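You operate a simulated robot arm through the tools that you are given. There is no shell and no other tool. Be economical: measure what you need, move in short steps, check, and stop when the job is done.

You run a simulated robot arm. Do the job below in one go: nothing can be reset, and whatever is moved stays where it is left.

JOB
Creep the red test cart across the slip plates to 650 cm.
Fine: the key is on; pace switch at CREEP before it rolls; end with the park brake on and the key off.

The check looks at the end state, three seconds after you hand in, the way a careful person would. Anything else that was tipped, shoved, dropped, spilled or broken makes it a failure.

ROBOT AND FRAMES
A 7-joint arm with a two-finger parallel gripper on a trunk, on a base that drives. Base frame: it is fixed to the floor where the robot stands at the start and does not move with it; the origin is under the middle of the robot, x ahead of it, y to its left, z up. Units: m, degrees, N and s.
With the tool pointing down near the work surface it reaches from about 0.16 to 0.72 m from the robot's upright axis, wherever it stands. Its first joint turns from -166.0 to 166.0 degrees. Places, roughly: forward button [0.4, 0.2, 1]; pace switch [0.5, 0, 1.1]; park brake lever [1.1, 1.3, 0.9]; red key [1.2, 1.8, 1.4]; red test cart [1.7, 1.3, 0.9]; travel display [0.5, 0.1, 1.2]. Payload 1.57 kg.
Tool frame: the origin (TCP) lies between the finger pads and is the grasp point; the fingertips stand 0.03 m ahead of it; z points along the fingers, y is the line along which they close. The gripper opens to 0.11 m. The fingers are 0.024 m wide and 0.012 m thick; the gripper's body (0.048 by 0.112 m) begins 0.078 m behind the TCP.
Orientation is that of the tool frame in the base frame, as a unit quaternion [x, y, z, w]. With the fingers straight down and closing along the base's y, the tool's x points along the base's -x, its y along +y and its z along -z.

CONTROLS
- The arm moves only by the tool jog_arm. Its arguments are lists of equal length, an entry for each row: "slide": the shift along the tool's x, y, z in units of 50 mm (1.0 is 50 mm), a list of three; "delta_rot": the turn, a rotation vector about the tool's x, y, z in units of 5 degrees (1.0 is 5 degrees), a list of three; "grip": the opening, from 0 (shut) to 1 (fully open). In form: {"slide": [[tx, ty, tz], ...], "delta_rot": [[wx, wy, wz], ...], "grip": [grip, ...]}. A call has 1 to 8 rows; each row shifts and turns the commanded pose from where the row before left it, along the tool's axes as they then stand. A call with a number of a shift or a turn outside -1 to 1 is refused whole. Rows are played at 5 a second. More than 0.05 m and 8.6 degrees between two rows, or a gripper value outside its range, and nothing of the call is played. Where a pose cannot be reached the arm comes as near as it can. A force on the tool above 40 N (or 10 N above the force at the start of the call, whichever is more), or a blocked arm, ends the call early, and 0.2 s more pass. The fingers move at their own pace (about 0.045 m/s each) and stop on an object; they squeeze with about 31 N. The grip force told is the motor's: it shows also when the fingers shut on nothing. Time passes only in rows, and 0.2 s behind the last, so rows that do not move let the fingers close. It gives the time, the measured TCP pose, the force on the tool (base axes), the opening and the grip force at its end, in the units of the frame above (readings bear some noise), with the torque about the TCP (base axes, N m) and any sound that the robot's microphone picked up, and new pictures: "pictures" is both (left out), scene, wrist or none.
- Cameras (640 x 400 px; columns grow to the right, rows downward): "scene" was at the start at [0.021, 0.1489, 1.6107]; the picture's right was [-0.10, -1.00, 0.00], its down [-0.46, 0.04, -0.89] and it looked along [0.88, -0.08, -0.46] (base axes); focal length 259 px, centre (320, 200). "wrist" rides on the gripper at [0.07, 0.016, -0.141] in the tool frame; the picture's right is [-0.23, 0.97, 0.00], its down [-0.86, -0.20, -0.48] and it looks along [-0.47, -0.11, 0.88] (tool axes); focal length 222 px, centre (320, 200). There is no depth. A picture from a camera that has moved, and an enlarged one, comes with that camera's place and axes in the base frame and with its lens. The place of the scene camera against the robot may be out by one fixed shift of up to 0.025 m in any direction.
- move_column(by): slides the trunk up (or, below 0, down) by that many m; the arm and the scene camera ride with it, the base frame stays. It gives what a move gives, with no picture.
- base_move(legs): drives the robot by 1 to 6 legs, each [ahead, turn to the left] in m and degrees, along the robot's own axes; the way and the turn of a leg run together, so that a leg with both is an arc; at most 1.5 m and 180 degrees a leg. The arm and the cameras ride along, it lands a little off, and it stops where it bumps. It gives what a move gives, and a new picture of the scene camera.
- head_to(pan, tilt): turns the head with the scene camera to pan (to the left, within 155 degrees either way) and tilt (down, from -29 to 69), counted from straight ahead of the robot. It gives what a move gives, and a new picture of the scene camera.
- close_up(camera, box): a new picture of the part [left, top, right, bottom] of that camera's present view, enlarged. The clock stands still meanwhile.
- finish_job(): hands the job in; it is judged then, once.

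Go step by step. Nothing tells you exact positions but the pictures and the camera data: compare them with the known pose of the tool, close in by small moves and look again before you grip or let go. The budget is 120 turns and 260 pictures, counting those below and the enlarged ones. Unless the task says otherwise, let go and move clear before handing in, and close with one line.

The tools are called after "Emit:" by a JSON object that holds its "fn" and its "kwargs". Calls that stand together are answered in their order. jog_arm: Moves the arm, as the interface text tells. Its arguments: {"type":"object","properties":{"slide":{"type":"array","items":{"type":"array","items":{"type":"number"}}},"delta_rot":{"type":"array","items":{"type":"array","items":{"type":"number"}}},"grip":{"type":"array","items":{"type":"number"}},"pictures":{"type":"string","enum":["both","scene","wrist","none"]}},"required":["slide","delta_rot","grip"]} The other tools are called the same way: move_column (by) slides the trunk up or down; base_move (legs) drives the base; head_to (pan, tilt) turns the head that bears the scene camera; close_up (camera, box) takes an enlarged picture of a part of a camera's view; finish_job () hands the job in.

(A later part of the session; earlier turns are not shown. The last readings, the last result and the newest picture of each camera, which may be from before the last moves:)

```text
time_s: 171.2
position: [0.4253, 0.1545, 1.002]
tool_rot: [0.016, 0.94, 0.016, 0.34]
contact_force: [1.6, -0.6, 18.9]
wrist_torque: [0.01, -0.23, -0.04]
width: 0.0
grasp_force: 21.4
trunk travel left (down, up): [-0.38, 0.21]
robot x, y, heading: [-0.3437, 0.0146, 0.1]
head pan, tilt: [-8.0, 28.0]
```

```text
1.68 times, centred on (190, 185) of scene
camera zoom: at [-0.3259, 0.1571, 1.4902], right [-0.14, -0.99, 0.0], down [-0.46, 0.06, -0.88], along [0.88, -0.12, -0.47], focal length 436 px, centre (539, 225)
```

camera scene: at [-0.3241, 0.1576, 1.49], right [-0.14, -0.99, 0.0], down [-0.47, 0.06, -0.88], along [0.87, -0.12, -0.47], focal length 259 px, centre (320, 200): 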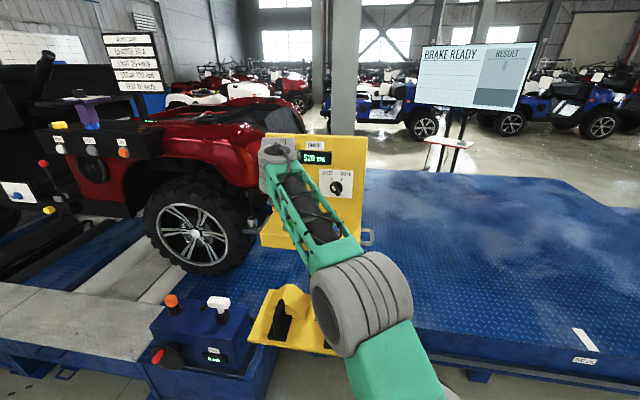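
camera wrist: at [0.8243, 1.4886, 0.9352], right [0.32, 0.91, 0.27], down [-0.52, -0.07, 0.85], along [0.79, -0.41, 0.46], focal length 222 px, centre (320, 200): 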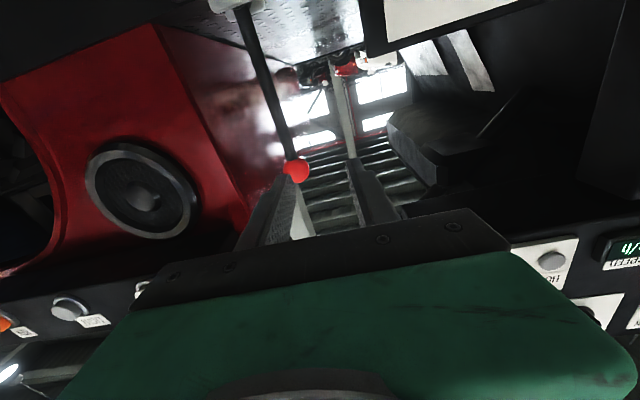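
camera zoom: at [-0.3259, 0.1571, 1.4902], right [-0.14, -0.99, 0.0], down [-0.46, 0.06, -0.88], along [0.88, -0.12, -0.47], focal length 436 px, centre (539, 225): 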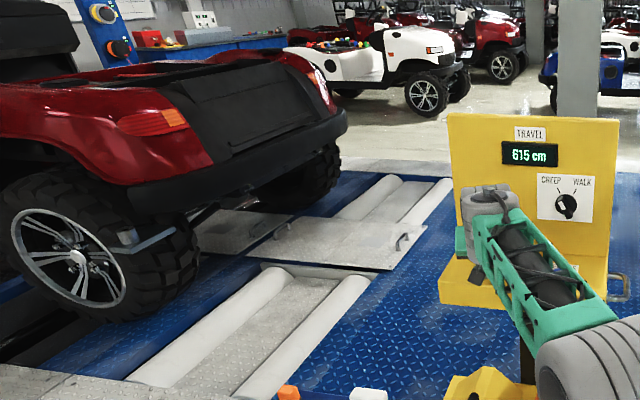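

Emit:
{"fn": "jog_arm", "kwargs": {"slide": [[0, 0, 0], [0, 0, 0], [0, 0, 0], [0, 0, 0], [0, 0, 0], [0, 0, 0], [0, 0, 0], [0, 0, 0]], "delta_rot": [[0, 0, 0], [0, 0, 0], [0, 0, 0], [0, 0, 0], [0, 0, 0], [0, 0, 0], [0, 0, 0], [0, 0, 0]], "grip": [0, 0, 0, 0, 0, 0, 0, 0], "pictures": "none"}}

Emit:
{"fn": "close_up", "kwargs": {"camera": "scene", "box": [260, 120, 380, 220]}}

```text
time_s: 173.0
position: [0.4252, 0.1548, 1.0016]
tool_rot: [0.016, 0.94, 0.017, 0.341]
contact_force: [0.7, 0.1, 18.6]
wrist_torque: [0.0, -0.23, 0.02]
width: 0.0
grasp_force: 21.0
trunk travel left (down, up): [-0.38, 0.21]
robot x, y, heading: [-0.3415, 0.0104, 0.0]
head pan, tilt: [-8.0, 28.0]
```

```text
4.00 times, centred on (320, 170) of scene
camera zoom: at [-0.326, 0.1571, 1.4902], right [-0.14, -0.99, 0.0], down [-0.46, 0.06, -0.88], along [0.88, -0.12, -0.47], focal length 1035 px, centre (320, 320)
```

zoom: 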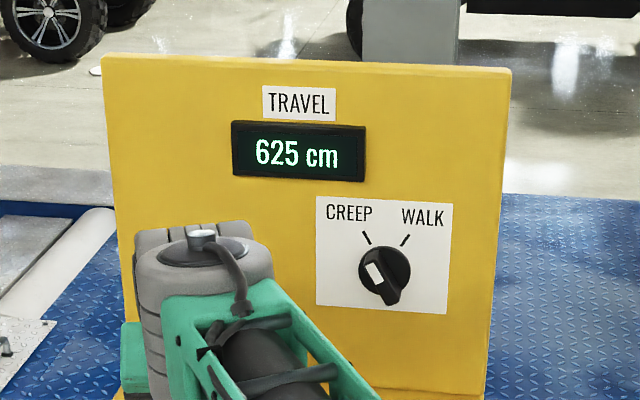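

At 625 (display in 5 cm steps). Releasing now to see how far it coasts.

Emit:
{"fn": "jog_arm", "kwargs": {"slide": [[-0.19, 0.012, -0.23], [0, 0, 0], [0, 0, 0], [0, 0, 0], [0, 0, 0], [0, 0, 0]], "delta_rot": [[0, 0, 0], [0, 0, 0], [0, 0, 0], [0, 0, 0], [0, 0, 0], [0, 0, 0]], "grip": [0, 0, 0, 0, 0, 0], "pictures": "none"}}

Emit:
{"fn": "close_up", "kwargs": {"camera": "scene", "box": [0, 120, 380, 250]}}

Emit:
{"fn": "jog_arm", "kwargs": {"slide": [[0, 0, 0], [0, 0, 0], [0, 0, 0], [0, 0, 0], [0, 0, 0]], "delta_rot": [[0, 0, 0], [0, 0, 0], [0, 0, 0], [0, 0, 0], [0, 0, 0]], "grip": [0, 0, 0, 0, 0], "pictures": "none"}}

Emit:
{"fn": "close_up", "kwargs": {"camera": "scene", "box": [0, 120, 380, 250]}}

```text
time_s: 174.4
position: [0.427, 0.1565, 1.0159]
tool_rot: [0.017, 0.941, 0.016, 0.338]
contact_force: [0.7, 0.7, 0.0]
wrist_torque: [-0.02, -0.01, -0.02]
width: 0.0
grasp_force: 21.1
trunk travel left (down, up): [-0.38, 0.21]
robot x, y, heading: [-0.3443, 0.0154, 0.0]
head pan, tilt: [-8.0, 28.0]
```

```text
1.68 times, centred on (190, 185) of scene
camera zoom: at [-0.3241, 0.1575, 1.4901], right [-0.14, -0.99, 0.0], down [-0.47, 0.06, -0.88], along [0.87, -0.12, -0.47], focal length 436 px, centre (539, 225)
```

zoom: 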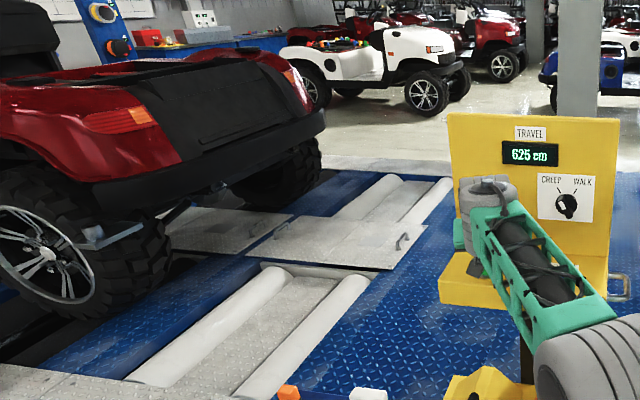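

```text
time_s: 175.6
position: [0.4281, 0.1565, 1.0147]
tool_rot: [0.017, 0.941, 0.016, 0.338]
contact_force: [0.6, 1.1, 0.4]
wrist_torque: [0.06, 0.0, 0.01]
width: 0.0002
grasp_force: 21.4
trunk travel left (down, up): [-0.38, 0.21]
robot x, y, heading: [-0.3417, 0.0153, 0.2]
head pan, tilt: [-8.0, 28.0]
```

```text
1.68 times, centred on (190, 185) of scene
camera zoom: at [-0.3241, 0.1575, 1.4901], right [-0.14, -0.99, 0.0], down [-0.47, 0.06, -0.88], along [0.87, -0.12, -0.47], focal length 436 px, centre (539, 225)
```

zoom: 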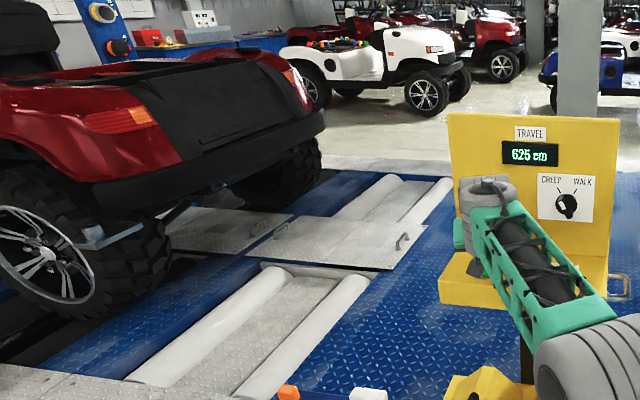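

No coast. Pressing again for ~1.6 s.

Emit:
{"fn": "jog_arm", "kwargs": {"slide": [[0.19, -0.012, 0.23], [0, 0, 0], [0, 0, 0], [0, 0, 0], [0, 0, 0], [0, 0, 0], [0, 0, 0], [0, 0, 0]], "delta_rot": [[0, 0, 0], [0, 0, 0], [0, 0, 0], [0, 0, 0], [0, 0, 0], [0, 0, 0], [0, 0, 0], [0, 0, 0]], "grip": [0, 0, 0, 0, 0, 0, 0, 0], "pictures": "none"}}

Emit:
{"fn": "close_up", "kwargs": {"camera": "scene", "box": [0, 120, 380, 250]}}

```text
time_s: 177.4
position: [0.4269, 0.1558, 1.0015]
tool_rot: [0.016, 0.94, 0.016, 0.34]
contact_force: [5.0, 1.1, 11.8]
wrist_torque: [0.03, -0.26, -0.01]
width: 0.0
grasp_force: 20.8
trunk travel left (down, up): [-0.38, 0.21]
robot x, y, heading: [-0.3417, 0.0135, 0.0]
head pan, tilt: [-8.0, 28.0]
heard: click
```

```text
1.68 times, centred on (190, 185) of scene
camera zoom: at [-0.3248, 0.1575, 1.4902], right [-0.14, -0.99, 0.0], down [-0.46, 0.06, -0.88], along [0.87, -0.12, -0.47], focal length 436 px, centre (539, 225)
```

zoom: 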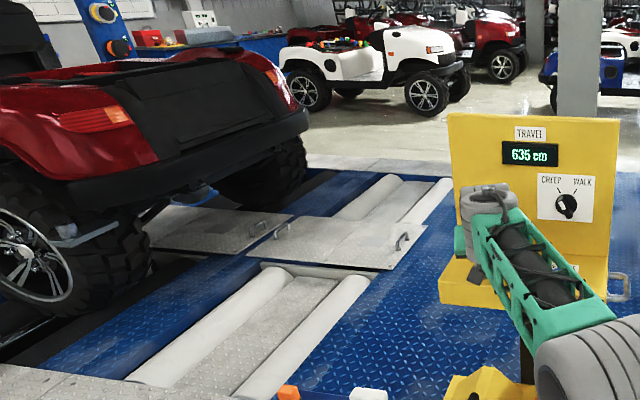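

Emit:
{"fn": "jog_arm", "kwargs": {"slide": [[0, 0, 0], [0, 0, 0], [0, 0, 0], [0, 0, 0]], "delta_rot": [[0, 0, 0], [0, 0, 0], [0, 0, 0], [0, 0, 0]], "grip": [0, 0, 0, 0], "pictures": "none"}}

Emit:
{"fn": "close_up", "kwargs": {"camera": "scene", "box": [260, 120, 380, 220]}}

```text
time_s: 178.4
position: [0.4275, 0.156, 1.0026]
tool_rot: [0.016, 0.94, 0.017, 0.34]
contact_force: [5.5, 2.3, 14.2]
wrist_torque: [0.04, -0.31, 0.03]
width: 0.0002
grasp_force: 21.5
trunk travel left (down, up): [-0.38, 0.21]
robot x, y, heading: [-0.3481, 0.0126, -0.0]
head pan, tilt: [-8.0, 28.0]
```

```text
4.00 times, centred on (320, 170) of scene
camera zoom: at [-0.325, 0.1574, 1.4901], right [-0.14, -0.99, 0.0], down [-0.46, 0.06, -0.88], along [0.87, -0.12, -0.47], focal length 1035 px, centre (320, 320)
```

zoom: 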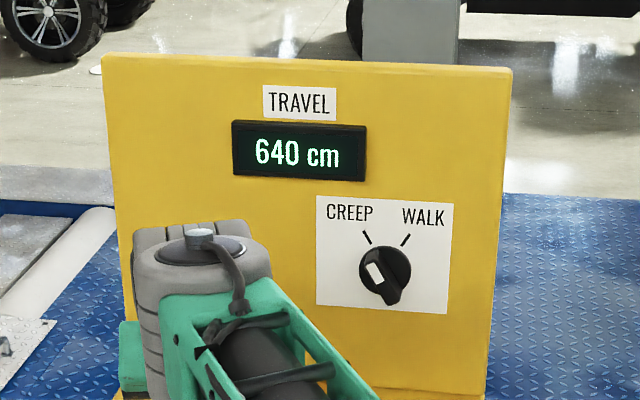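

Emit:
{"fn": "jog_arm", "kwargs": {"slide": [[0, 0, 0], [0, 0, 0]], "delta_rot": [[0, 0, 0], [0, 0, 0]], "grip": [0, 0], "pictures": "none"}}

Emit:
{"fn": "close_up", "kwargs": {"camera": "scene", "box": [260, 120, 380, 220]}}

Emit:
{"fn": "jog_arm", "kwargs": {"slide": [[0, 0, 0]], "delta_rot": [[0, 0, 0]], "grip": [0], "pictures": "none"}}

Emit:
{"fn": "close_up", "kwargs": {"camera": "scene", "box": [260, 120, 380, 220]}}

```text
time_s: 179.0
position: [0.4278, 0.1568, 1.0019]
tool_rot: [0.016, 0.94, 0.016, 0.34]
contact_force: [6.2, 1.6, 15.5]
wrist_torque: [0.04, -0.32, 0.02]
width: 0.0
grasp_force: 21.3
trunk travel left (down, up): [-0.38, 0.21]
robot x, y, heading: [-0.3496, 0.0145, 0.1]
head pan, tilt: [-8.0, 28.0]
```

```text
4.00 times, centred on (320, 170) of scene
camera zoom: at [-0.3251, 0.1574, 1.4901], right [-0.14, -0.99, 0.0], down [-0.46, 0.06, -0.88], along [0.87, -0.12, -0.47], focal length 1035 px, centre (320, 320)
```

zoom: 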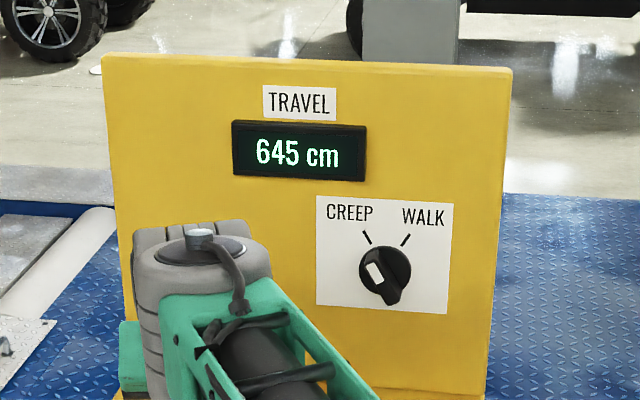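

```text
time_s: 179.4
position: [0.4274, 0.1553, 1.002]
tool_rot: [0.016, 0.94, 0.016, 0.339]
contact_force: [6.1, 1.9, 16.2]
wrist_torque: [0.08, -0.31, 0.04]
width: 0.0
grasp_force: 21.7
trunk travel left (down, up): [-0.38, 0.21]
robot x, y, heading: [-0.3458, 0.0106, 0.2]
head pan, tilt: [-8.0, 28.0]
```

```text
4.00 times, centred on (320, 170) of scene
camera zoom: at [-0.3251, 0.1574, 1.4901], right [-0.14, -0.99, 0.0], down [-0.46, 0.06, -0.88], along [0.87, -0.12, -0.47], focal length 1035 px, centre (320, 320)
```

zoom: 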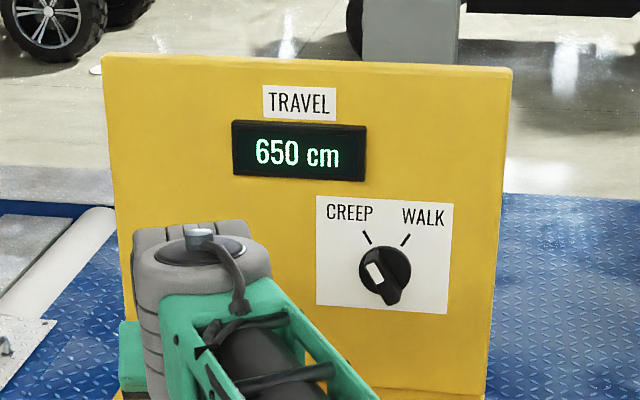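

650 cm reached; releasing.

Emit:
{"fn": "jog_arm", "kwargs": {"slide": [[-0.25, 0.016, -0.31], [-0.25, 0.016, -0.31], [-0.25, 0.016, -0.31], [0, 0, 0]], "delta_rot": [[0, 0, 0], [0, 0, 0], [0, 0, 0], [0, 0, 0]], "grip": [0, 0, 0, 0], "pictures": "none"}}

Emit:
{"fn": "close_up", "kwargs": {"camera": "scene", "box": [260, 120, 380, 220]}}

```text
time_s: 180.4
position: [0.4253, 0.1553, 1.0602]
tool_rot: [0.017, 0.94, 0.015, 0.339]
contact_force: [-0.4, 1.0, -0.2]
wrist_torque: [0.0, 0.0, 0.0]
width: 0.0002
grasp_force: 20.8
trunk travel left (down, up): [-0.38, 0.21]
robot x, y, heading: [-0.3447, 0.0097, 0.2]
head pan, tilt: [-8.0, 28.0]
```

```text
4.00 times, centred on (320, 170) of scene
camera zoom: at [-0.3243, 0.1575, 1.4901], right [-0.14, -0.99, 0.0], down [-0.47, 0.06, -0.88], along [0.87, -0.12, -0.47], focal length 1035 px, centre (320, 320)
```

zoom: 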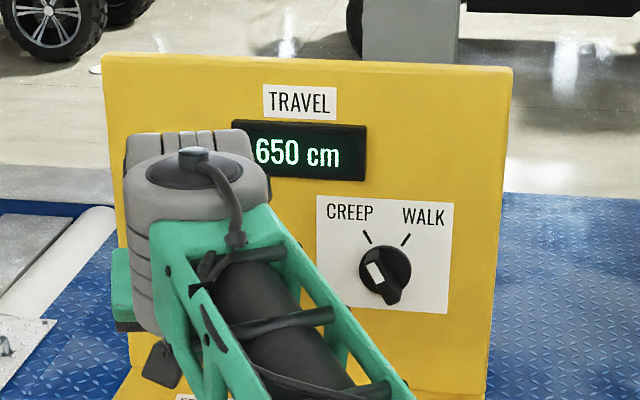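

Still 650 cm with the button released. Now driving along the aisle to the cart's new lever position (≈ (1.447,2.587,1.02)).

Emit:
{"fn": "base_move", "kwargs": {"legs": [[-0.3, 0], [0, 71.6], [1.5, 0], [1.5, 0], [0, -89]]}}

Emit:
{"fn": "move_column", "kwargs": {"by": -0.15}}

Emit:
{"fn": "jog_arm", "kwargs": {"slide": [[-0.8, 0, 0], [-0.8, 0, 0], [0, 0, 0], [0, 0, 0], [0, 0, 0], [0, 0, 0], [0, 0, 0], [0, 0, 0]], "delta_rot": [[0, 0, 0], [0, 0, 0], [0, -1, 0], [0, -1, 0], [0, -1, 0], [0, -1, 0], [0, -1, 0], [0, -1, 0]], "grip": [0.4, 0.4, 0.4, 0.4, 0.4, 0.4, 0.4, 0.4], "pictures": "both"}}

```text
time_s: 203.4
position: [0.9389, 2.9363, 1.0605]
tool_rot: [0.1, 0.935, -0.014, 0.339]
contact_force: [1.2, 0.1, 0.4]
wrist_torque: [0.01, 0.02, 0.01]
width: 0.0
grasp_force: 21.2
trunk travel left (down, up): [-0.38, 0.21]
robot x, y, heading: [0.1578, 2.9322, -10.2]
head pan, tilt: [-8.0, 28.0]
camera scene: at [0.2012, 3.0681, 1.4901], right [-0.31, -0.95, 0.0], down [-0.45, 0.15, -0.88], along [0.84, -0.27, -0.47], focal length 259 px, centre (320, 200)
```

scene: 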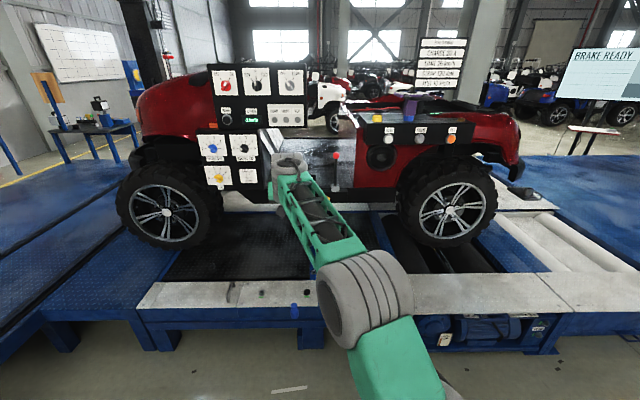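

```text
time_s: 205.1
position: [0.9399, 2.9355, 0.9104]
tool_rot: [0.1, 0.935, -0.014, 0.339]
contact_force: [0.8, 0.9, 1.2]
wrist_torque: [-0.02, -0.03, -0.02]
width: 0.0
grasp_force: 21.5
trunk travel left (down, up): [-0.23, 0.36]
robot x, y, heading: [0.1553, 2.9326, -10.1]
head pan, tilt: [-8.0, 28.0]
```

```text
time_s: 206.9
position: [0.9766, 2.927, 0.9441]
tool_rot: [0.094, 0.815, -0.04, 0.57]
contact_force: [0.0, -0.1, 0.1]
wrist_torque: [-0.02, -0.01, 0.01]
width: 0.044
grasp_force: 0.1
out of reach, approached as far as the arm can: row 2
trunk travel left (down, up): [-0.23, 0.36]
robot x, y, heading: [0.1548, 2.9317, -9.8]
head pan, tilt: [-8.0, 28.0]
camera scene: at [0.2011, 3.0681, 1.3401], right [-0.31, -0.95, 0.0], down [-0.45, 0.15, -0.88], along [0.84, -0.27, -0.47], focal length 259 px, centre (320, 200)
camera wrist: at [0.8264, 2.9739, 0.9277], right [0.27, 0.93, 0.25], down [-0.2, -0.21, 0.96], along [0.94, -0.31, 0.13], focal length 222 px, centre (320, 200)
```

scene: 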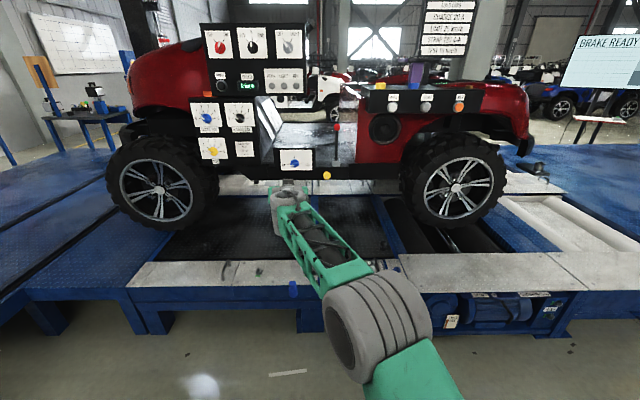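
wrist: 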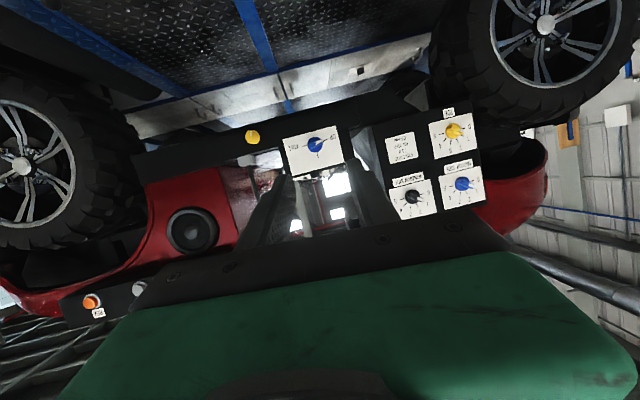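

The ball is at about (1.445,2.583,1.03), upright. Turning to face squarely and leveling the tool.

Emit:
{"fn": "base_move", "kwargs": {"legs": [[0.1, -7.3]]}}

Emit:
{"fn": "jog_arm", "kwargs": {"slide": [[0, 0, 0], [0, 0, 0], [0, 0, 0], [0, 0, 0], [-0.7, -0.9, 0], [-0.7, -0.9, 0]], "delta_rot": [[0, -1, 0], [0, -1, 0], [0, -1, 0], [0, -1, 0], [0, 0, 0], [0, 0, 0]], "grip": [0.5, 0.5, 0.5, 0.5, 0.5, 0.5], "pictures": "wrist"}}

```text
time_s: 208.1
position: [1.0651, 2.7964, 0.9423]
tool_rot: [0.147, 0.808, -0.077, 0.565]
contact_force: [0.1, 0.1, 0.6]
wrist_torque: [-0.02, 0.05, 0.0]
width: 0.044
grasp_force: 0.1
trunk travel left (down, up): [-0.23, 0.36]
robot x, y, heading: [0.2512, 2.9088, -17.7]
head pan, tilt: [-8.0, 28.0]
camera scene: at [0.3142, 3.0365, 1.3401], right [-0.43, -0.9, 0.0], down [-0.42, 0.2, -0.88], along [0.8, -0.38, -0.47], focal length 259 px, centre (320, 200)
```

scene: 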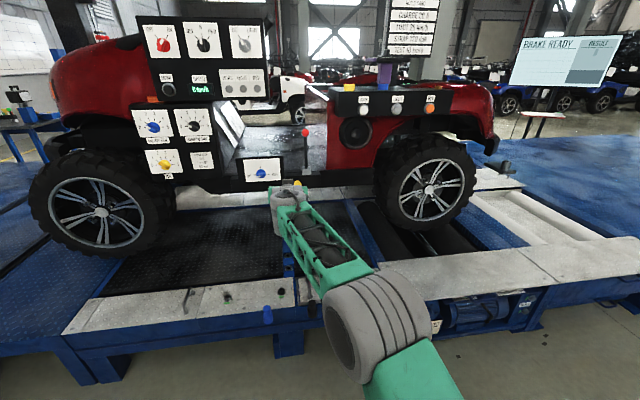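

```text
refused: row 5 steps farther than a row can; nothing moved
```

Emit:
{"fn": "jog_arm", "kwargs": {"slide": [[0, 0, 0], [0, 0, 0], [0, 0, 0], [0, 0, 0], [-0.5, -0.6, 0], [-0.5, -0.6, 0], [-0.5, -0.6, 0]], "delta_rot": [[0, -1, 0], [0, -1, 0], [0, -1, 0], [0, -1, 0], [0, 0, 0], [0, 0, 0], [0, 0, 0]], "grip": [0.5, 0.5, 0.5, 0.5, 0.5, 0.5, 0.5], "pictures": "wrist"}}

```text
time_s: 209.7
position: [1.0347, 2.7085, 1.012]
tool_rot: [0.131, 0.698, -0.102, 0.697]
contact_force: [0.1, -0.1, 0.0]
wrist_torque: [-0.01, 0.01, -0.01]
width: 0.055
grasp_force: 0.1
trunk travel left (down, up): [-0.23, 0.36]
robot x, y, heading: [0.2523, 2.9084, -17.6]
head pan, tilt: [-8.0, 28.0]
camera wrist: at [0.9061, 2.7709, 0.9445], right [0.31, 0.91, 0.27], down [-0.52, -0.07, 0.85], along [0.79, -0.41, 0.45], focal length 222 px, centre (320, 200)
```

wrist: 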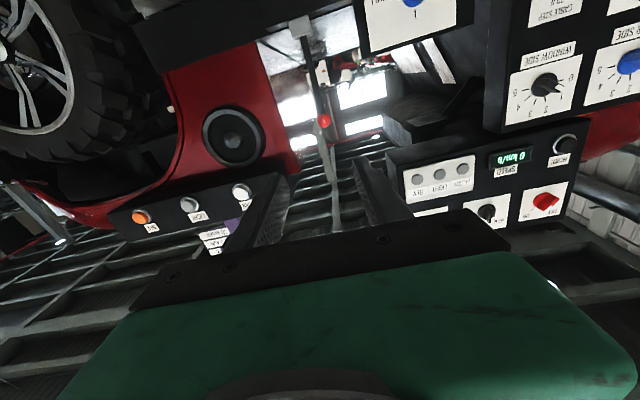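

Emit:
{"fn": "base_move", "kwargs": {"legs": [[0.3, 0]]}}

Emit:
{"fn": "close_up", "kwargs": {"camera": "wrist", "box": [160, 0, 480, 200]}}

```text
time_s: 211.7
position: [1.3112, 2.6163, 1.0123]
tool_rot: [0.131, 0.697, -0.103, 0.697]
contact_force: [0.3, -0.4, 0.0]
wrist_torque: [0.02, 0.03, 0.02]
width: 0.0552
grasp_force: 0.1
trunk travel left (down, up): [-0.23, 0.36]
robot x, y, heading: [0.5335, 2.8188, -17.6]
head pan, tilt: [-8.0, 28.0]
camera scene: at [0.5937, 2.9472, 1.3401], right [-0.43, -0.9, 0.0], down [-0.42, 0.2, -0.88], along [0.8, -0.38, -0.47], focal length 259 px, centre (320, 200)
```

scene: 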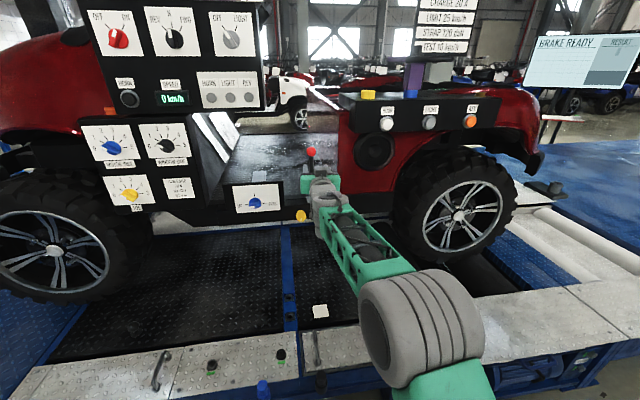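

```text
2.00 times, centred on (320, 100) of wrist
camera zoom: at [1.1845, 2.6797, 0.9446], right [0.32, 0.91, 0.27], down [-0.52, -0.07, 0.85], along [0.79, -0.41, 0.45], focal length 444 px, centre (320, 400)
```

zoom: 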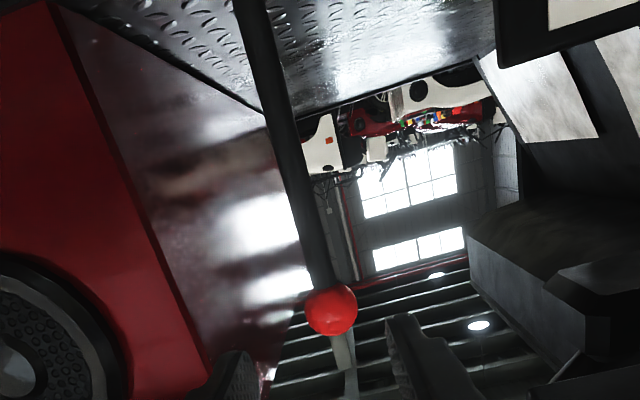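

Ball 12 cm ahead, well centred. Advancing to straddle it.

Emit:
{"fn": "jog_arm", "kwargs": {"slide": [[0, 0.08, 0.6], [0, 0, 0.6], [0, 0, 0.6], [0, 0, 0.55], [0, 0, 0]], "delta_rot": [[0, 0, 0], [0, 0, 0], [0, 0, 0], [0, 0, 0], [0, 0, 0]], "grip": [0.65, 0.65, 0.65, 0.65, 0.65], "pictures": "none"}}

Emit:
{"fn": "close_up", "kwargs": {"camera": "wrist", "box": [200, 60, 440, 220]}}

```text
time_s: 212.9
position: [1.4227, 2.5814, 1.0097]
tool_rot: [0.132, 0.698, -0.103, 0.697]
contact_force: [0.3, -0.6, 0.5]
wrist_torque: [0.01, -0.03, 0.01]
width: 0.0715
grasp_force: 0.1
trunk travel left (down, up): [-0.23, 0.36]
robot x, y, heading: [0.534, 2.8208, -18.1]
head pan, tilt: [-8.0, 28.0]
```

```text
2.50 times, centred on (320, 140) of wrist
camera zoom: at [1.295, 2.6457, 0.9428], right [0.32, 0.91, 0.27], down [-0.52, -0.07, 0.85], along [0.79, -0.41, 0.45], focal length 555 px, centre (320, 350)
```

zoom: 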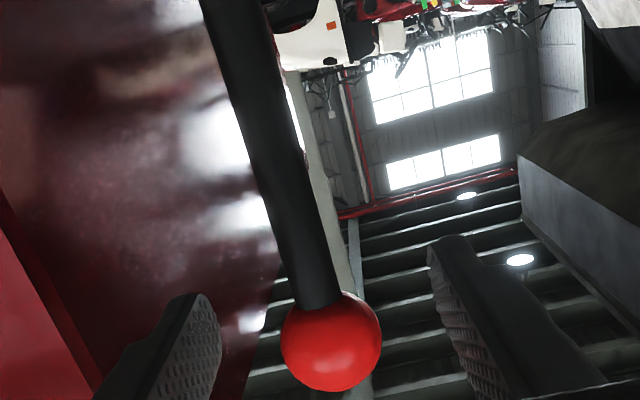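

Emit:
{"fn": "jog_arm", "kwargs": {"slide": [[0, 0, 0], [0.02, -0.5, 0], [0.08, -0.5, 0], [0.12, -0.5, 0], [0.16, -0.5, 0], [0, 0, 0]], "delta_rot": [[0, 0, 0], [0, 0, 0], [0, 0, 0], [0, 0, 0], [0, 0, 0], [0, 0, 0]], "grip": [0.4, 0.4, 0.4, 0.4, 0.4, 0.4], "pictures": "scene"}}

Emit:
{"fn": "close_up", "kwargs": {"camera": "wrist", "box": [200, 60, 440, 220]}}

```text
time_s: 214.3
position: [1.3915, 2.4853, 0.9905]
tool_rot: [0.131, 0.697, -0.101, 0.697]
contact_force: [-0.6, 1.7, 0.7]
wrist_torque: [0.0, -0.04, 0.04]
width: 0.0451
grasp_force: 0.4
trunk travel left (down, up): [-0.23, 0.36]
robot x, y, heading: [0.5289, 2.8177, -18.1]
head pan, tilt: [-8.0, 28.0]
camera scene: at [0.5937, 2.9474, 1.3401], right [-0.43, -0.9, 0.0], down [-0.42, 0.2, -0.88], along [0.8, -0.38, -0.47], focal length 259 px, centre (320, 200)
```

scene: 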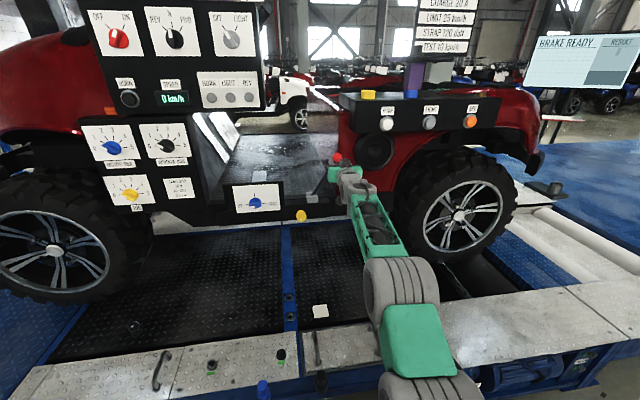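

```text
2.50 times, centred on (320, 140) of wrist
camera zoom: at [1.2645, 2.5502, 0.9225], right [0.32, 0.91, 0.27], down [-0.52, -0.07, 0.85], along [0.79, -0.41, 0.45], focal length 555 px, centre (320, 350)
```

zoom: 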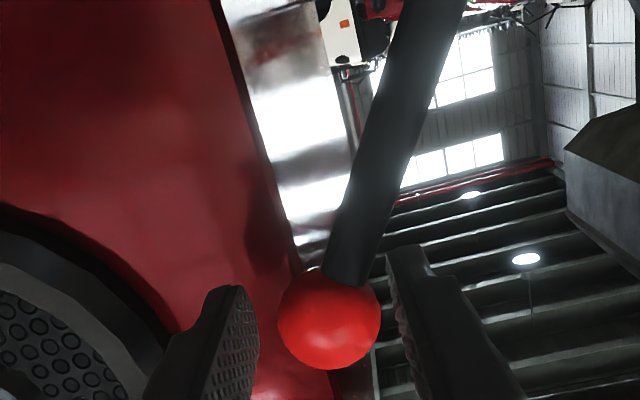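

Nearly back to the original lean; nudging a bit more to seat it against its stop.

Emit:
{"fn": "jog_arm", "kwargs": {"slide": [[0.05, -0.2, 0], [0.05, -0.2, 0], [0.05, -0.2, 0], [0, 0, 0]], "delta_rot": [[0, 0, 0], [0, 0, 0], [0, 0, 0], [0, 0, 0]], "grip": [0.4, 0.4, 0.4, 0.4], "pictures": "none"}}

Emit:
{"fn": "close_up", "kwargs": {"camera": "wrist", "box": [200, 60, 440, 220]}}

```text
time_s: 215.4
position: [1.387, 2.4756, 0.9905]
tool_rot: [0.121, 0.694, -0.094, 0.704]
contact_force: [-6.4, 25.0, 5.7]
wrist_torque: [0.27, 0.09, 1.18]
width: 0.0617
grasp_force: 10.5
trunk travel left (down, up): [-0.23, 0.36]
robot x, y, heading: [0.5312, 2.8161, -16.9]
head pan, tilt: [-8.0, 28.0]
stopped in row 4: the force on the tool passed its limit (the readings are from after the stop); the commanded pose is now the measured one
```

```text
2.50 times, centred on (320, 140) of wrist
camera zoom: at [1.2583, 2.535, 0.9214], right [0.29, 0.92, 0.27], down [-0.53, -0.08, 0.84], along [0.8, -0.38, 0.47], focal length 555 px, centre (320, 350)
```

zoom: 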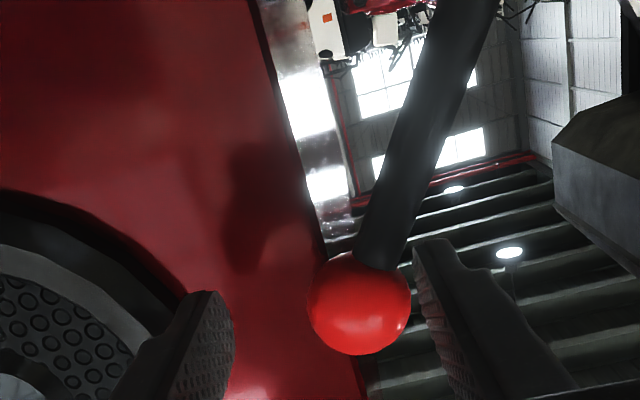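

The lever is at its rear stop. Relaxing, backing out, and checking it stays.

Emit:
{"fn": "jog_arm", "kwargs": {"slide": [[0, 0.35, 0], [0, 0, 0], [0, 0, -0.7], [0, 0, -0.7], [0, 0, -0.7], [0, 0, 0]], "delta_rot": [[0, 0, 0], [0, 0, 0], [0, 0, 0], [0, 0, 0], [0, 0, 0], [0, 0, 0]], "grip": [0.65, 0.65, 0.65, 0.65, 0.65, 0.65], "pictures": "none"}}

Emit:
{"fn": "base_move", "kwargs": {"legs": [[-0.35, 0]]}}

Emit:
{"fn": "close_up", "kwargs": {"camera": "scene", "box": [140, 0, 420, 220]}}

```text
time_s: 216.8
position: [1.2911, 2.5136, 0.9868]
tool_rot: [0.126, 0.695, -0.098, 0.701]
contact_force: [0.5, 0.4, 0.1]
wrist_torque: [-0.01, 0.01, 0.02]
width: 0.0716
grasp_force: 0.0
trunk travel left (down, up): [-0.23, 0.36]
robot x, y, heading: [0.5333, 2.8176, -17.2]
head pan, tilt: [-8.0, 28.0]
```

```text
time_s: 219.1
position: [0.9451, 2.6209, 0.9865]
tool_rot: [0.126, 0.695, -0.097, 0.701]
contact_force: [0.3, 0.3, -0.1]
wrist_torque: [0.0, -0.01, 0.03]
width: 0.0715
grasp_force: 0.0
trunk travel left (down, up): [-0.23, 0.36]
robot x, y, heading: [0.186, 2.9263, -17.2]
head pan, tilt: [-8.0, 28.0]
camera scene: at [0.2461, 3.0556, 1.3401], right [-0.43, -0.9, 0.0], down [-0.42, 0.2, -0.88], along [0.8, -0.38, -0.47], focal length 259 px, centre (320, 200)
```

scene: 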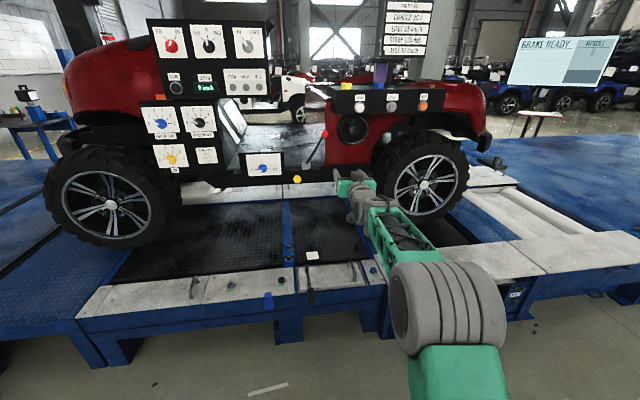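

```text
1.82 times, centred on (280, 110) of scene
camera zoom: at [0.2461, 3.0556, 1.3401], right [-0.43, -0.9, 0.0], down [-0.42, 0.2, -0.88], along [0.8, -0.38, -0.47], focal length 471 px, centre (393, 364)
```

zoom: 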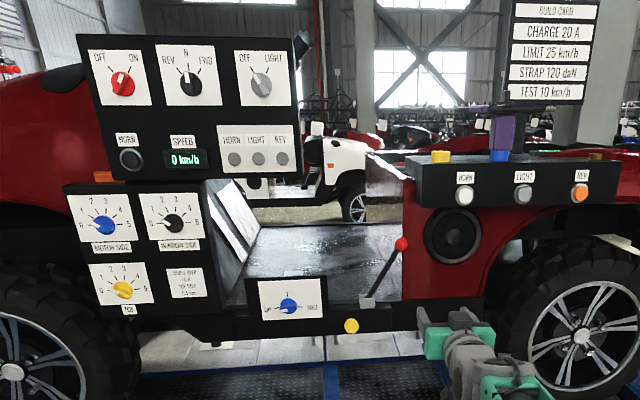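

Brake lever leans rear as originally. Next the key at ≈ (1.487,3.07,1.40): raise the trunk and shift ~0.45 m along the platform.

Emit:
{"fn": "move_column", "kwargs": {"by": 0.35}}

Emit:
{"fn": "base_move", "kwargs": {"legs": [[0.08, 0], [0, 90], [0.45, 0], [0, -90]]}}

```text
time_s: 222.5
position: [0.9464, 2.6208, 1.3369]
tool_rot: [0.127, 0.695, -0.097, 0.701]
contact_force: [-0.2, 0.1, 0.6]
wrist_torque: [-0.01, 0.0, 0.03]
width: 0.0714
grasp_force: 0.1
trunk travel left (down, up): [-0.58, 0.01]
robot x, y, heading: [0.1842, 2.9256, -17.2]
head pan, tilt: [-8.0, 28.0]
```

```text
time_s: 233.5
position: [1.1532, 3.0327, 1.3374]
tool_rot: [0.121, 0.696, -0.091, 0.702]
contact_force: [0.3, 0.0, 0.5]
wrist_torque: [-0.01, 0.0, -0.03]
width: 0.0715
grasp_force: 0.1
trunk travel left (down, up): [-0.58, 0.01]
robot x, y, heading: [0.3873, 3.3265, -16.6]
head pan, tilt: [-8.0, 28.0]
camera scene: at [0.4487, 3.4565, 1.6901], right [-0.41, -0.91, 0.0], down [-0.43, 0.19, -0.88], along [0.8, -0.37, -0.47], focal length 259 px, centre (320, 200)
```

scene: 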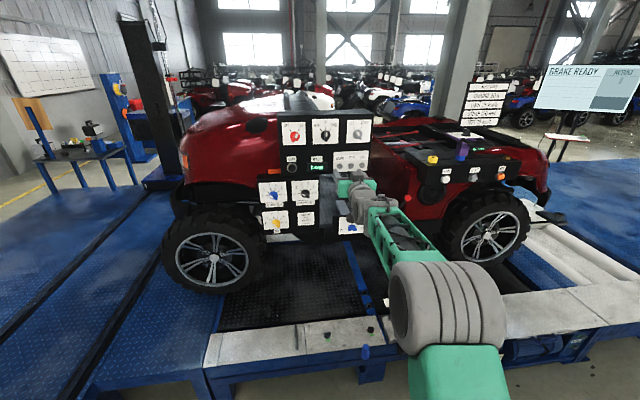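

Emit:
{"fn": "jog_arm", "kwargs": {"slide": [[-0.4, 0.7, 0], [-0.4, 0.7, 0], [-0.4, 0.7, 0], [-0.2, 0.7, 0]], "delta_rot": [[0, 0, 0], [0, 0, 0], [0, 0, 0], [0, 0, 0]], "grip": [0.6, 0.6, 0.6, 0.6], "pictures": "wrist"}}

Emit:
{"fn": "close_up", "kwargs": {"camera": "wrist", "box": [240, 60, 400, 200]}}

```text
time_s: 234.5
position: [1.1966, 3.1639, 1.4111]
tool_rot: [0.121, 0.696, -0.092, 0.702]
contact_force: [-0.4, 0.2, -0.4]
wrist_torque: [0.01, -0.01, -0.01]
width: 0.066
grasp_force: 0.2
trunk travel left (down, up): [-0.58, 0.01]
robot x, y, heading: [0.3871, 3.3227, -16.6]
head pan, tilt: [-8.0, 28.0]
camera wrist: at [1.0681, 3.2236, 1.3424], right [0.29, 0.92, 0.27], down [-0.53, -0.08, 0.85], along [0.8, -0.38, 0.46], focal length 222 px, centre (320, 200)
```

wrist: 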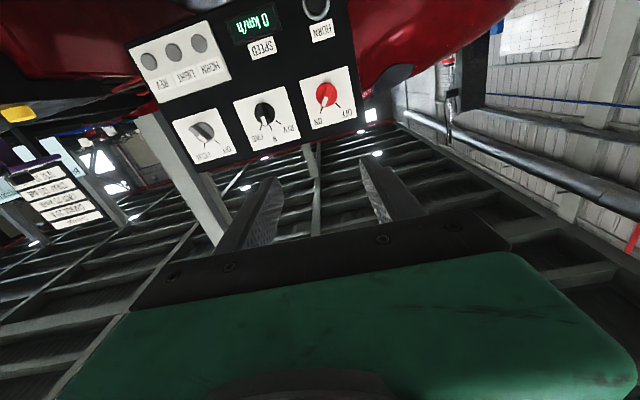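

```text
2.86 times, centred on (320, 130) of wrist
camera zoom: at [1.0681, 3.2236, 1.3424], right [0.29, 0.92, 0.27], down [-0.53, -0.08, 0.85], along [0.8, -0.38, 0.46], focal length 635 px, centre (320, 400)
```

zoom: 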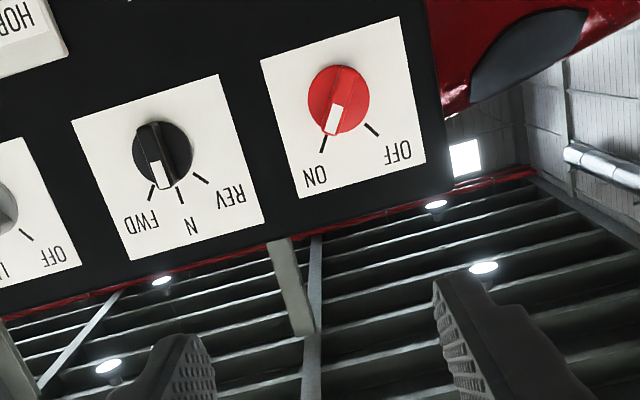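

Key knob clearly ON, about 30 cm ahead. Aligning with it and driving in 17 cm.

Emit:
{"fn": "jog_arm", "kwargs": {"slide": [[0.45, 0.23, 0], [0.45, 0.23, 0], [0, 0, 0], [0, 0, 0], [0, 0, 0], [0, 0, 0], [0, 0, 0], [0, 0, 0]], "delta_rot": [[0, 0, 0], [-0.24, 0.92, 0], [0, 0, 0.95], [0, 0, 0.95], [0, 0, 0.95], [0, 0, 0.95], [0, 0, 0.95], [0, 0, 0.85]], "grip": [0.6, 0.6, 0.6, 0.6, 0.6, 0.6, 0.6, 0.6], "pictures": "none"}}

Emit:
{"fn": "base_move", "kwargs": {"legs": [[0.17, 0]]}}

Emit:
{"fn": "close_up", "kwargs": {"camera": "wrist", "box": [220, 60, 420, 220]}}

```text
time_s: 236.3
position: [1.2025, 3.1864, 1.3683]
tool_rot: [0.29, 0.675, 0.087, 0.673]
contact_force: [-0.3, -0.3, 0.3]
wrist_torque: [0.01, 0.05, 0.03]
width: 0.0658
grasp_force: 0.1
trunk travel left (down, up): [-0.58, 0.01]
robot x, y, heading: [0.3859, 3.329, -16.5]
head pan, tilt: [-8.0, 28.0]
```

```text
time_s: 237.7
position: [1.367, 3.1385, 1.3677]
tool_rot: [0.289, 0.675, 0.086, 0.673]
contact_force: [0.3, 0.0, -0.9]
wrist_torque: [0.0, 0.0, 0.01]
width: 0.0661
grasp_force: 0.1
trunk travel left (down, up): [-0.58, 0.01]
robot x, y, heading: [0.5538, 3.278, -16.0]
head pan, tilt: [-8.0, 28.0]
camera scene: at [0.6123, 3.4085, 1.69], right [-0.41, -0.91, 0.0], down [-0.43, 0.19, -0.88], along [0.8, -0.37, -0.47], focal length 259 px, centre (320, 200)
```

scene: 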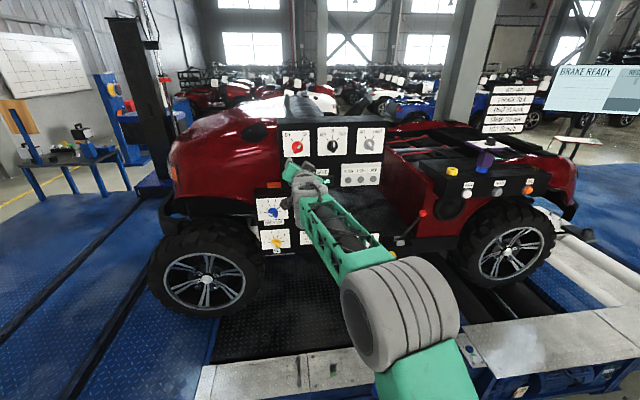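

```text
2.50 times, centred on (320, 140) of wrist
camera zoom: at [1.2409, 3.2252, 1.3274], right [0.25, 0.68, 0.69], down [-0.58, -0.47, 0.67], along [0.78, -0.56, 0.28], focal length 555 px, centre (320, 350)
```

zoom: 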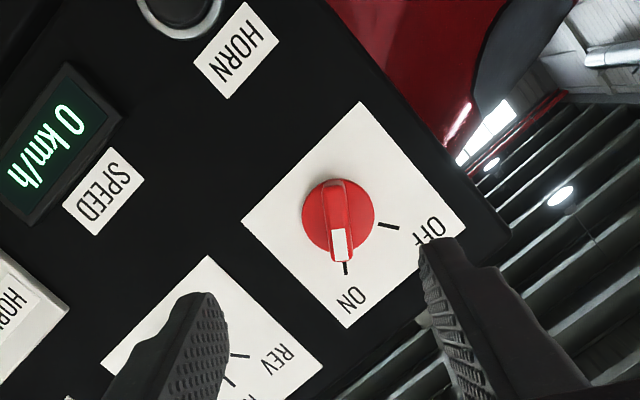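

Emit:
{"fn": "jog_arm", "kwargs": {"slide": [[-0.16, 0.18, 0.4], [0, 0, 0.4], [0, 0, 0.4], [0, 0, 0]], "delta_rot": [[0, 0, 0.5], [0, 0, 0], [0, 0, 0], [0, 0, 0]], "grip": [0.6, 0.6, 0.6, 0.6], "pictures": "none"}}

Emit:
{"fn": "close_up", "kwargs": {"camera": "wrist", "box": [220, 80, 420, 220]}}

```text
time_s: 238.7
position: [1.4251, 3.1245, 1.377]
tool_rot: [0.303, 0.669, 0.101, 0.671]
contact_force: [-0.6, 0.1, 0.5]
wrist_torque: [0.03, -0.01, -0.01]
width: 0.066
grasp_force: 0.1
trunk travel left (down, up): [-0.58, 0.01]
robot x, y, heading: [0.5503, 3.2774, -16.3]
head pan, tilt: [-8.0, 28.0]
```

```text
2.86 times, centred on (320, 150) of wrist
camera zoom: at [1.2998, 3.2133, 1.3387], right [0.24, 0.65, 0.72], down [-0.59, -0.49, 0.64], along [0.77, -0.58, 0.26], focal length 635 px, centre (320, 343)
```

zoom: 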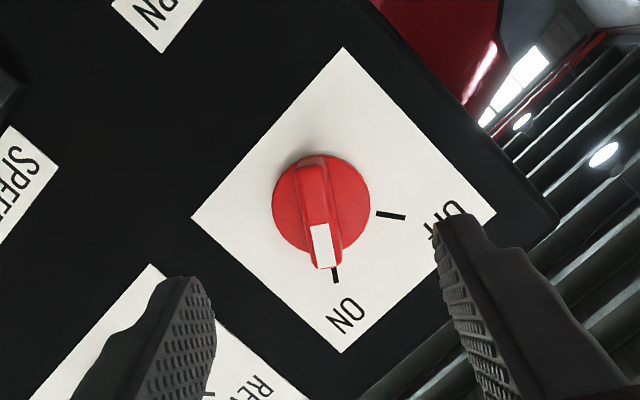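

Using the disc's size (45 mm), the key is at (1.563,3.076,1.374), 14.6 cm ahead. Driving 6 cm more, then finishing by arm.

Emit:
{"fn": "jog_arm", "kwargs": {"slide": [[-0.24, -0.06, 0], [0, 0, 0]], "delta_rot": [[0, 0, 0], [0, 0, 0]], "grip": [0.6, 0.6], "pictures": "none"}}

Emit:
{"fn": "base_move", "kwargs": {"legs": [[0.06, 0]]}}

Emit:
{"fn": "close_up", "kwargs": {"camera": "wrist", "box": [220, 80, 420, 220]}}

```text
time_s: 239.3
position: [1.4227, 3.1155, 1.385]
tool_rot: [0.304, 0.669, 0.101, 0.671]
contact_force: [0.4, 0.1, -0.2]
wrist_torque: [0.03, -0.02, 0.01]
width: 0.0659
grasp_force: 0.0
trunk travel left (down, up): [-0.58, 0.01]
robot x, y, heading: [0.5551, 3.277, -16.2]
head pan, tilt: [-8.0, 28.0]
```

```text
time_s: 240.3
position: [1.4808, 3.0985, 1.3841]
tool_rot: [0.304, 0.669, 0.102, 0.671]
contact_force: [0.4, 0.2, 0.3]
wrist_torque: [-0.02, -0.01, -0.01]
width: 0.0661
grasp_force: 0.1
trunk travel left (down, up): [-0.58, 0.01]
robot x, y, heading: [0.6106, 3.2609, -16.3]
head pan, tilt: [-8.0, 28.0]
camera scene: at [0.6697, 3.3916, 1.69], right [-0.41, -0.91, 0.0], down [-0.43, 0.19, -0.88], along [0.8, -0.36, -0.47], focal length 259 px, centre (320, 200)
```

scene: 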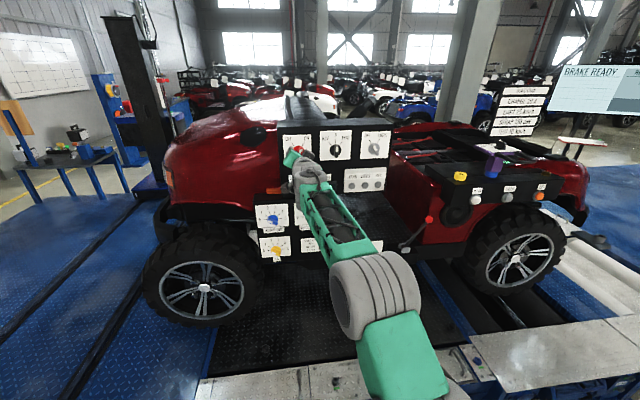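

```text
2.86 times, centred on (320, 150) of wrist
camera zoom: at [1.3565, 3.1879, 1.346], right [0.25, 0.65, 0.72], down [-0.58, -0.49, 0.65], along [0.77, -0.58, 0.26], focal length 635 px, centre (320, 343)
```

zoom: 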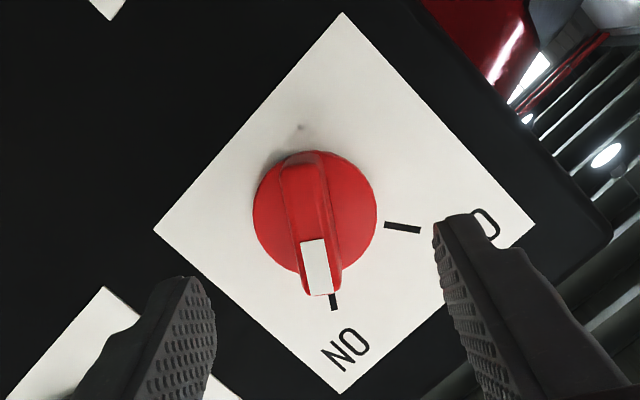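

Emit:
{"fn": "jog_arm", "kwargs": {"slide": [[0.04, -0.04, 0.3], [0, 0, 0.35], [0, 0, 0], [0, 0, 0]], "delta_rot": [[0, 0, 0], [0, 0, 0], [0, 0, 0], [0, 0, 0]], "grip": [0.6, 0.6, 0.6, 0.6], "pictures": "none"}}

Emit:
{"fn": "close_up", "kwargs": {"camera": "wrist", "box": [220, 80, 420, 220]}}

```text
time_s: 241.3
position: [1.5118, 3.0897, 1.3791]
tool_rot: [0.304, 0.669, 0.102, 0.671]
contact_force: [0.2, -0.4, 0.3]
wrist_torque: [-0.01, 0.0, -0.02]
width: 0.0659
grasp_force: 0.1
trunk travel left (down, up): [-0.58, 0.01]
robot x, y, heading: [0.6062, 3.2626, -16.2]
head pan, tilt: [-8.0, 28.0]
```

```text
2.86 times, centred on (320, 150) of wrist
camera zoom: at [1.3862, 3.179, 1.3412], right [0.24, 0.65, 0.72], down [-0.59, -0.49, 0.64], along [0.77, -0.58, 0.26], focal length 635 px, centre (320, 343)
```

zoom: 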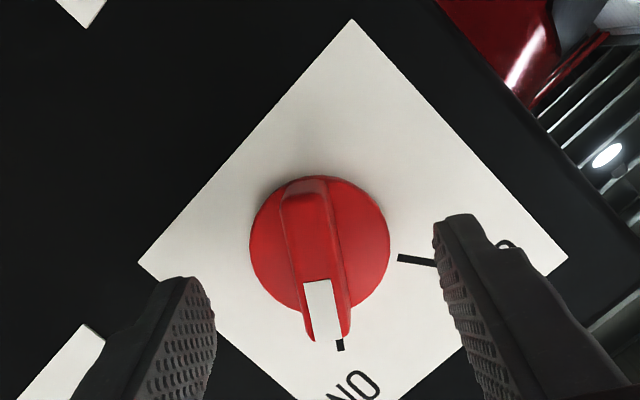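

Emit:
{"fn": "jog_arm", "kwargs": {"slide": [[0, 0, 0.2], [0, 0, 0], [0, 0, 0], [0, 0, 0], [0, 0, 0], [0, 0, 0]], "delta_rot": [[0, 0, 0], [0, 0, 0], [0, 0, 0], [0, 0, 0], [0, 0, 0], [0, 0, 0]], "grip": [0.6, 0.3, 0, 0, 0, 0], "pictures": "none"}}

Emit:
{"fn": "close_up", "kwargs": {"camera": "wrist", "box": [220, 80, 420, 220]}}

```text
time_s: 242.7
position: [1.5205, 3.0882, 1.3773]
tool_rot: [0.305, 0.669, 0.101, 0.67]
contact_force: [-0.7, -0.6, -1.0]
wrist_torque: [-0.06, -0.17, 0.21]
width: 0.014
grasp_force: 30.1
trunk travel left (down, up): [-0.58, 0.01]
robot x, y, heading: [0.607, 3.2639, -16.3]
head pan, tilt: [-8.0, 28.0]
```

```text
2.86 times, centred on (320, 150) of wrist
camera zoom: at [1.3955, 3.1761, 1.3398], right [0.25, 0.65, 0.72], down [-0.59, -0.49, 0.65], along [0.77, -0.58, 0.26], focal length 635 px, centre (320, 343)
```

zoom: 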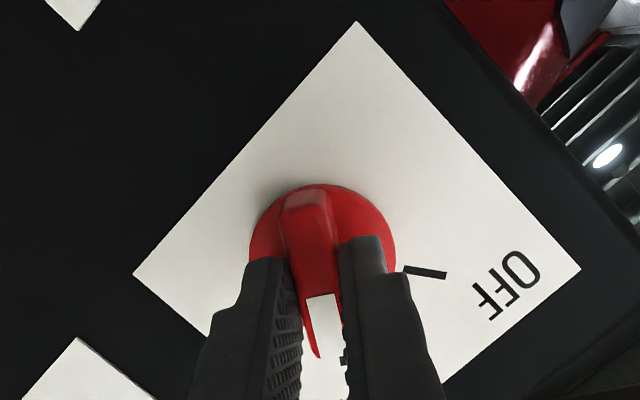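

Gripped. Twisting to OFF.

Emit:
{"fn": "jog_arm", "kwargs": {"slide": [[0, 0, 0], [0, 0, 0], [0, 0, 0], [0, 0, 0], [0, 0, 0], [0, 0, 0], [0, 0, 0]], "delta_rot": [[0, 0, -0.8], [0, 0, -0.8], [0, 0, -0.8], [0, 0, -0.8], [0, 0, -0.8], [0, 0, -0.8], [0, 0, -0.8]], "grip": [0, 0, 0, 0, 0, 0, 0], "pictures": "none"}}

Emit:
{"fn": "jog_arm", "kwargs": {"slide": [[0, 0, 0], [0, 0, 0], [0, 0, 0], [0, 0, 0], [0, 0, 0], [0, 0, 0], [0, 0, 0]], "delta_rot": [[0, 0, -0.8], [0, 0, -0.8], [0, 0, -0.8], [0, 0, -0.8], [0, 0, -0.8], [0, 0, -0.8], [0, 0, -0.8]], "grip": [0, 0, 0, 0, 0, 0, 0], "pictures": "none"}}

Emit:
{"fn": "close_up", "kwargs": {"camera": "wrist", "box": [220, 80, 420, 220]}}

```text
time_s: 244.3
position: [1.5209, 3.0879, 1.3777]
tool_rot: [0.132, 0.723, -0.065, 0.675]
contact_force: [-2.3, 1.2, -2.9]
wrist_torque: [0.08, 0.29, -0.38]
width: 0.0139
grasp_force: 29.7
trunk travel left (down, up): [-0.58, 0.01]
robot x, y, heading: [0.609, 3.2619, -16.4]
head pan, tilt: [-8.0, 28.0]
```

```text
time_s: 245.9
position: [1.5213, 3.0879, 1.378]
tool_rot: [-0.046, 0.734, -0.228, 0.638]
contact_force: [-10.7, 3.5, -10.3]
wrist_torque: [0.17, 0.63, -0.53]
width: 0.0143
grasp_force: 31.2
trunk travel left (down, up): [-0.58, 0.01]
robot x, y, heading: [0.6083, 3.2635, -16.2]
head pan, tilt: [-8.0, 28.0]
```

```text
2.86 times, centred on (320, 150) of wrist
camera zoom: at [1.3766, 3.1157, 1.3195], right [0.26, 0.95, -0.17], down [-0.35, 0.26, 0.9], along [0.9, -0.17, 0.4], focal length 635 px, centre (320, 343)
```

zoom: 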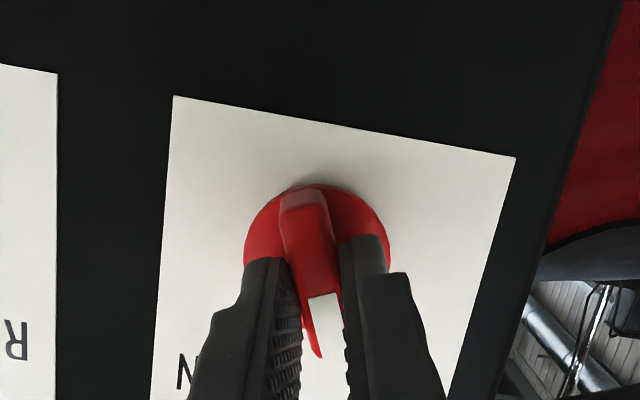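

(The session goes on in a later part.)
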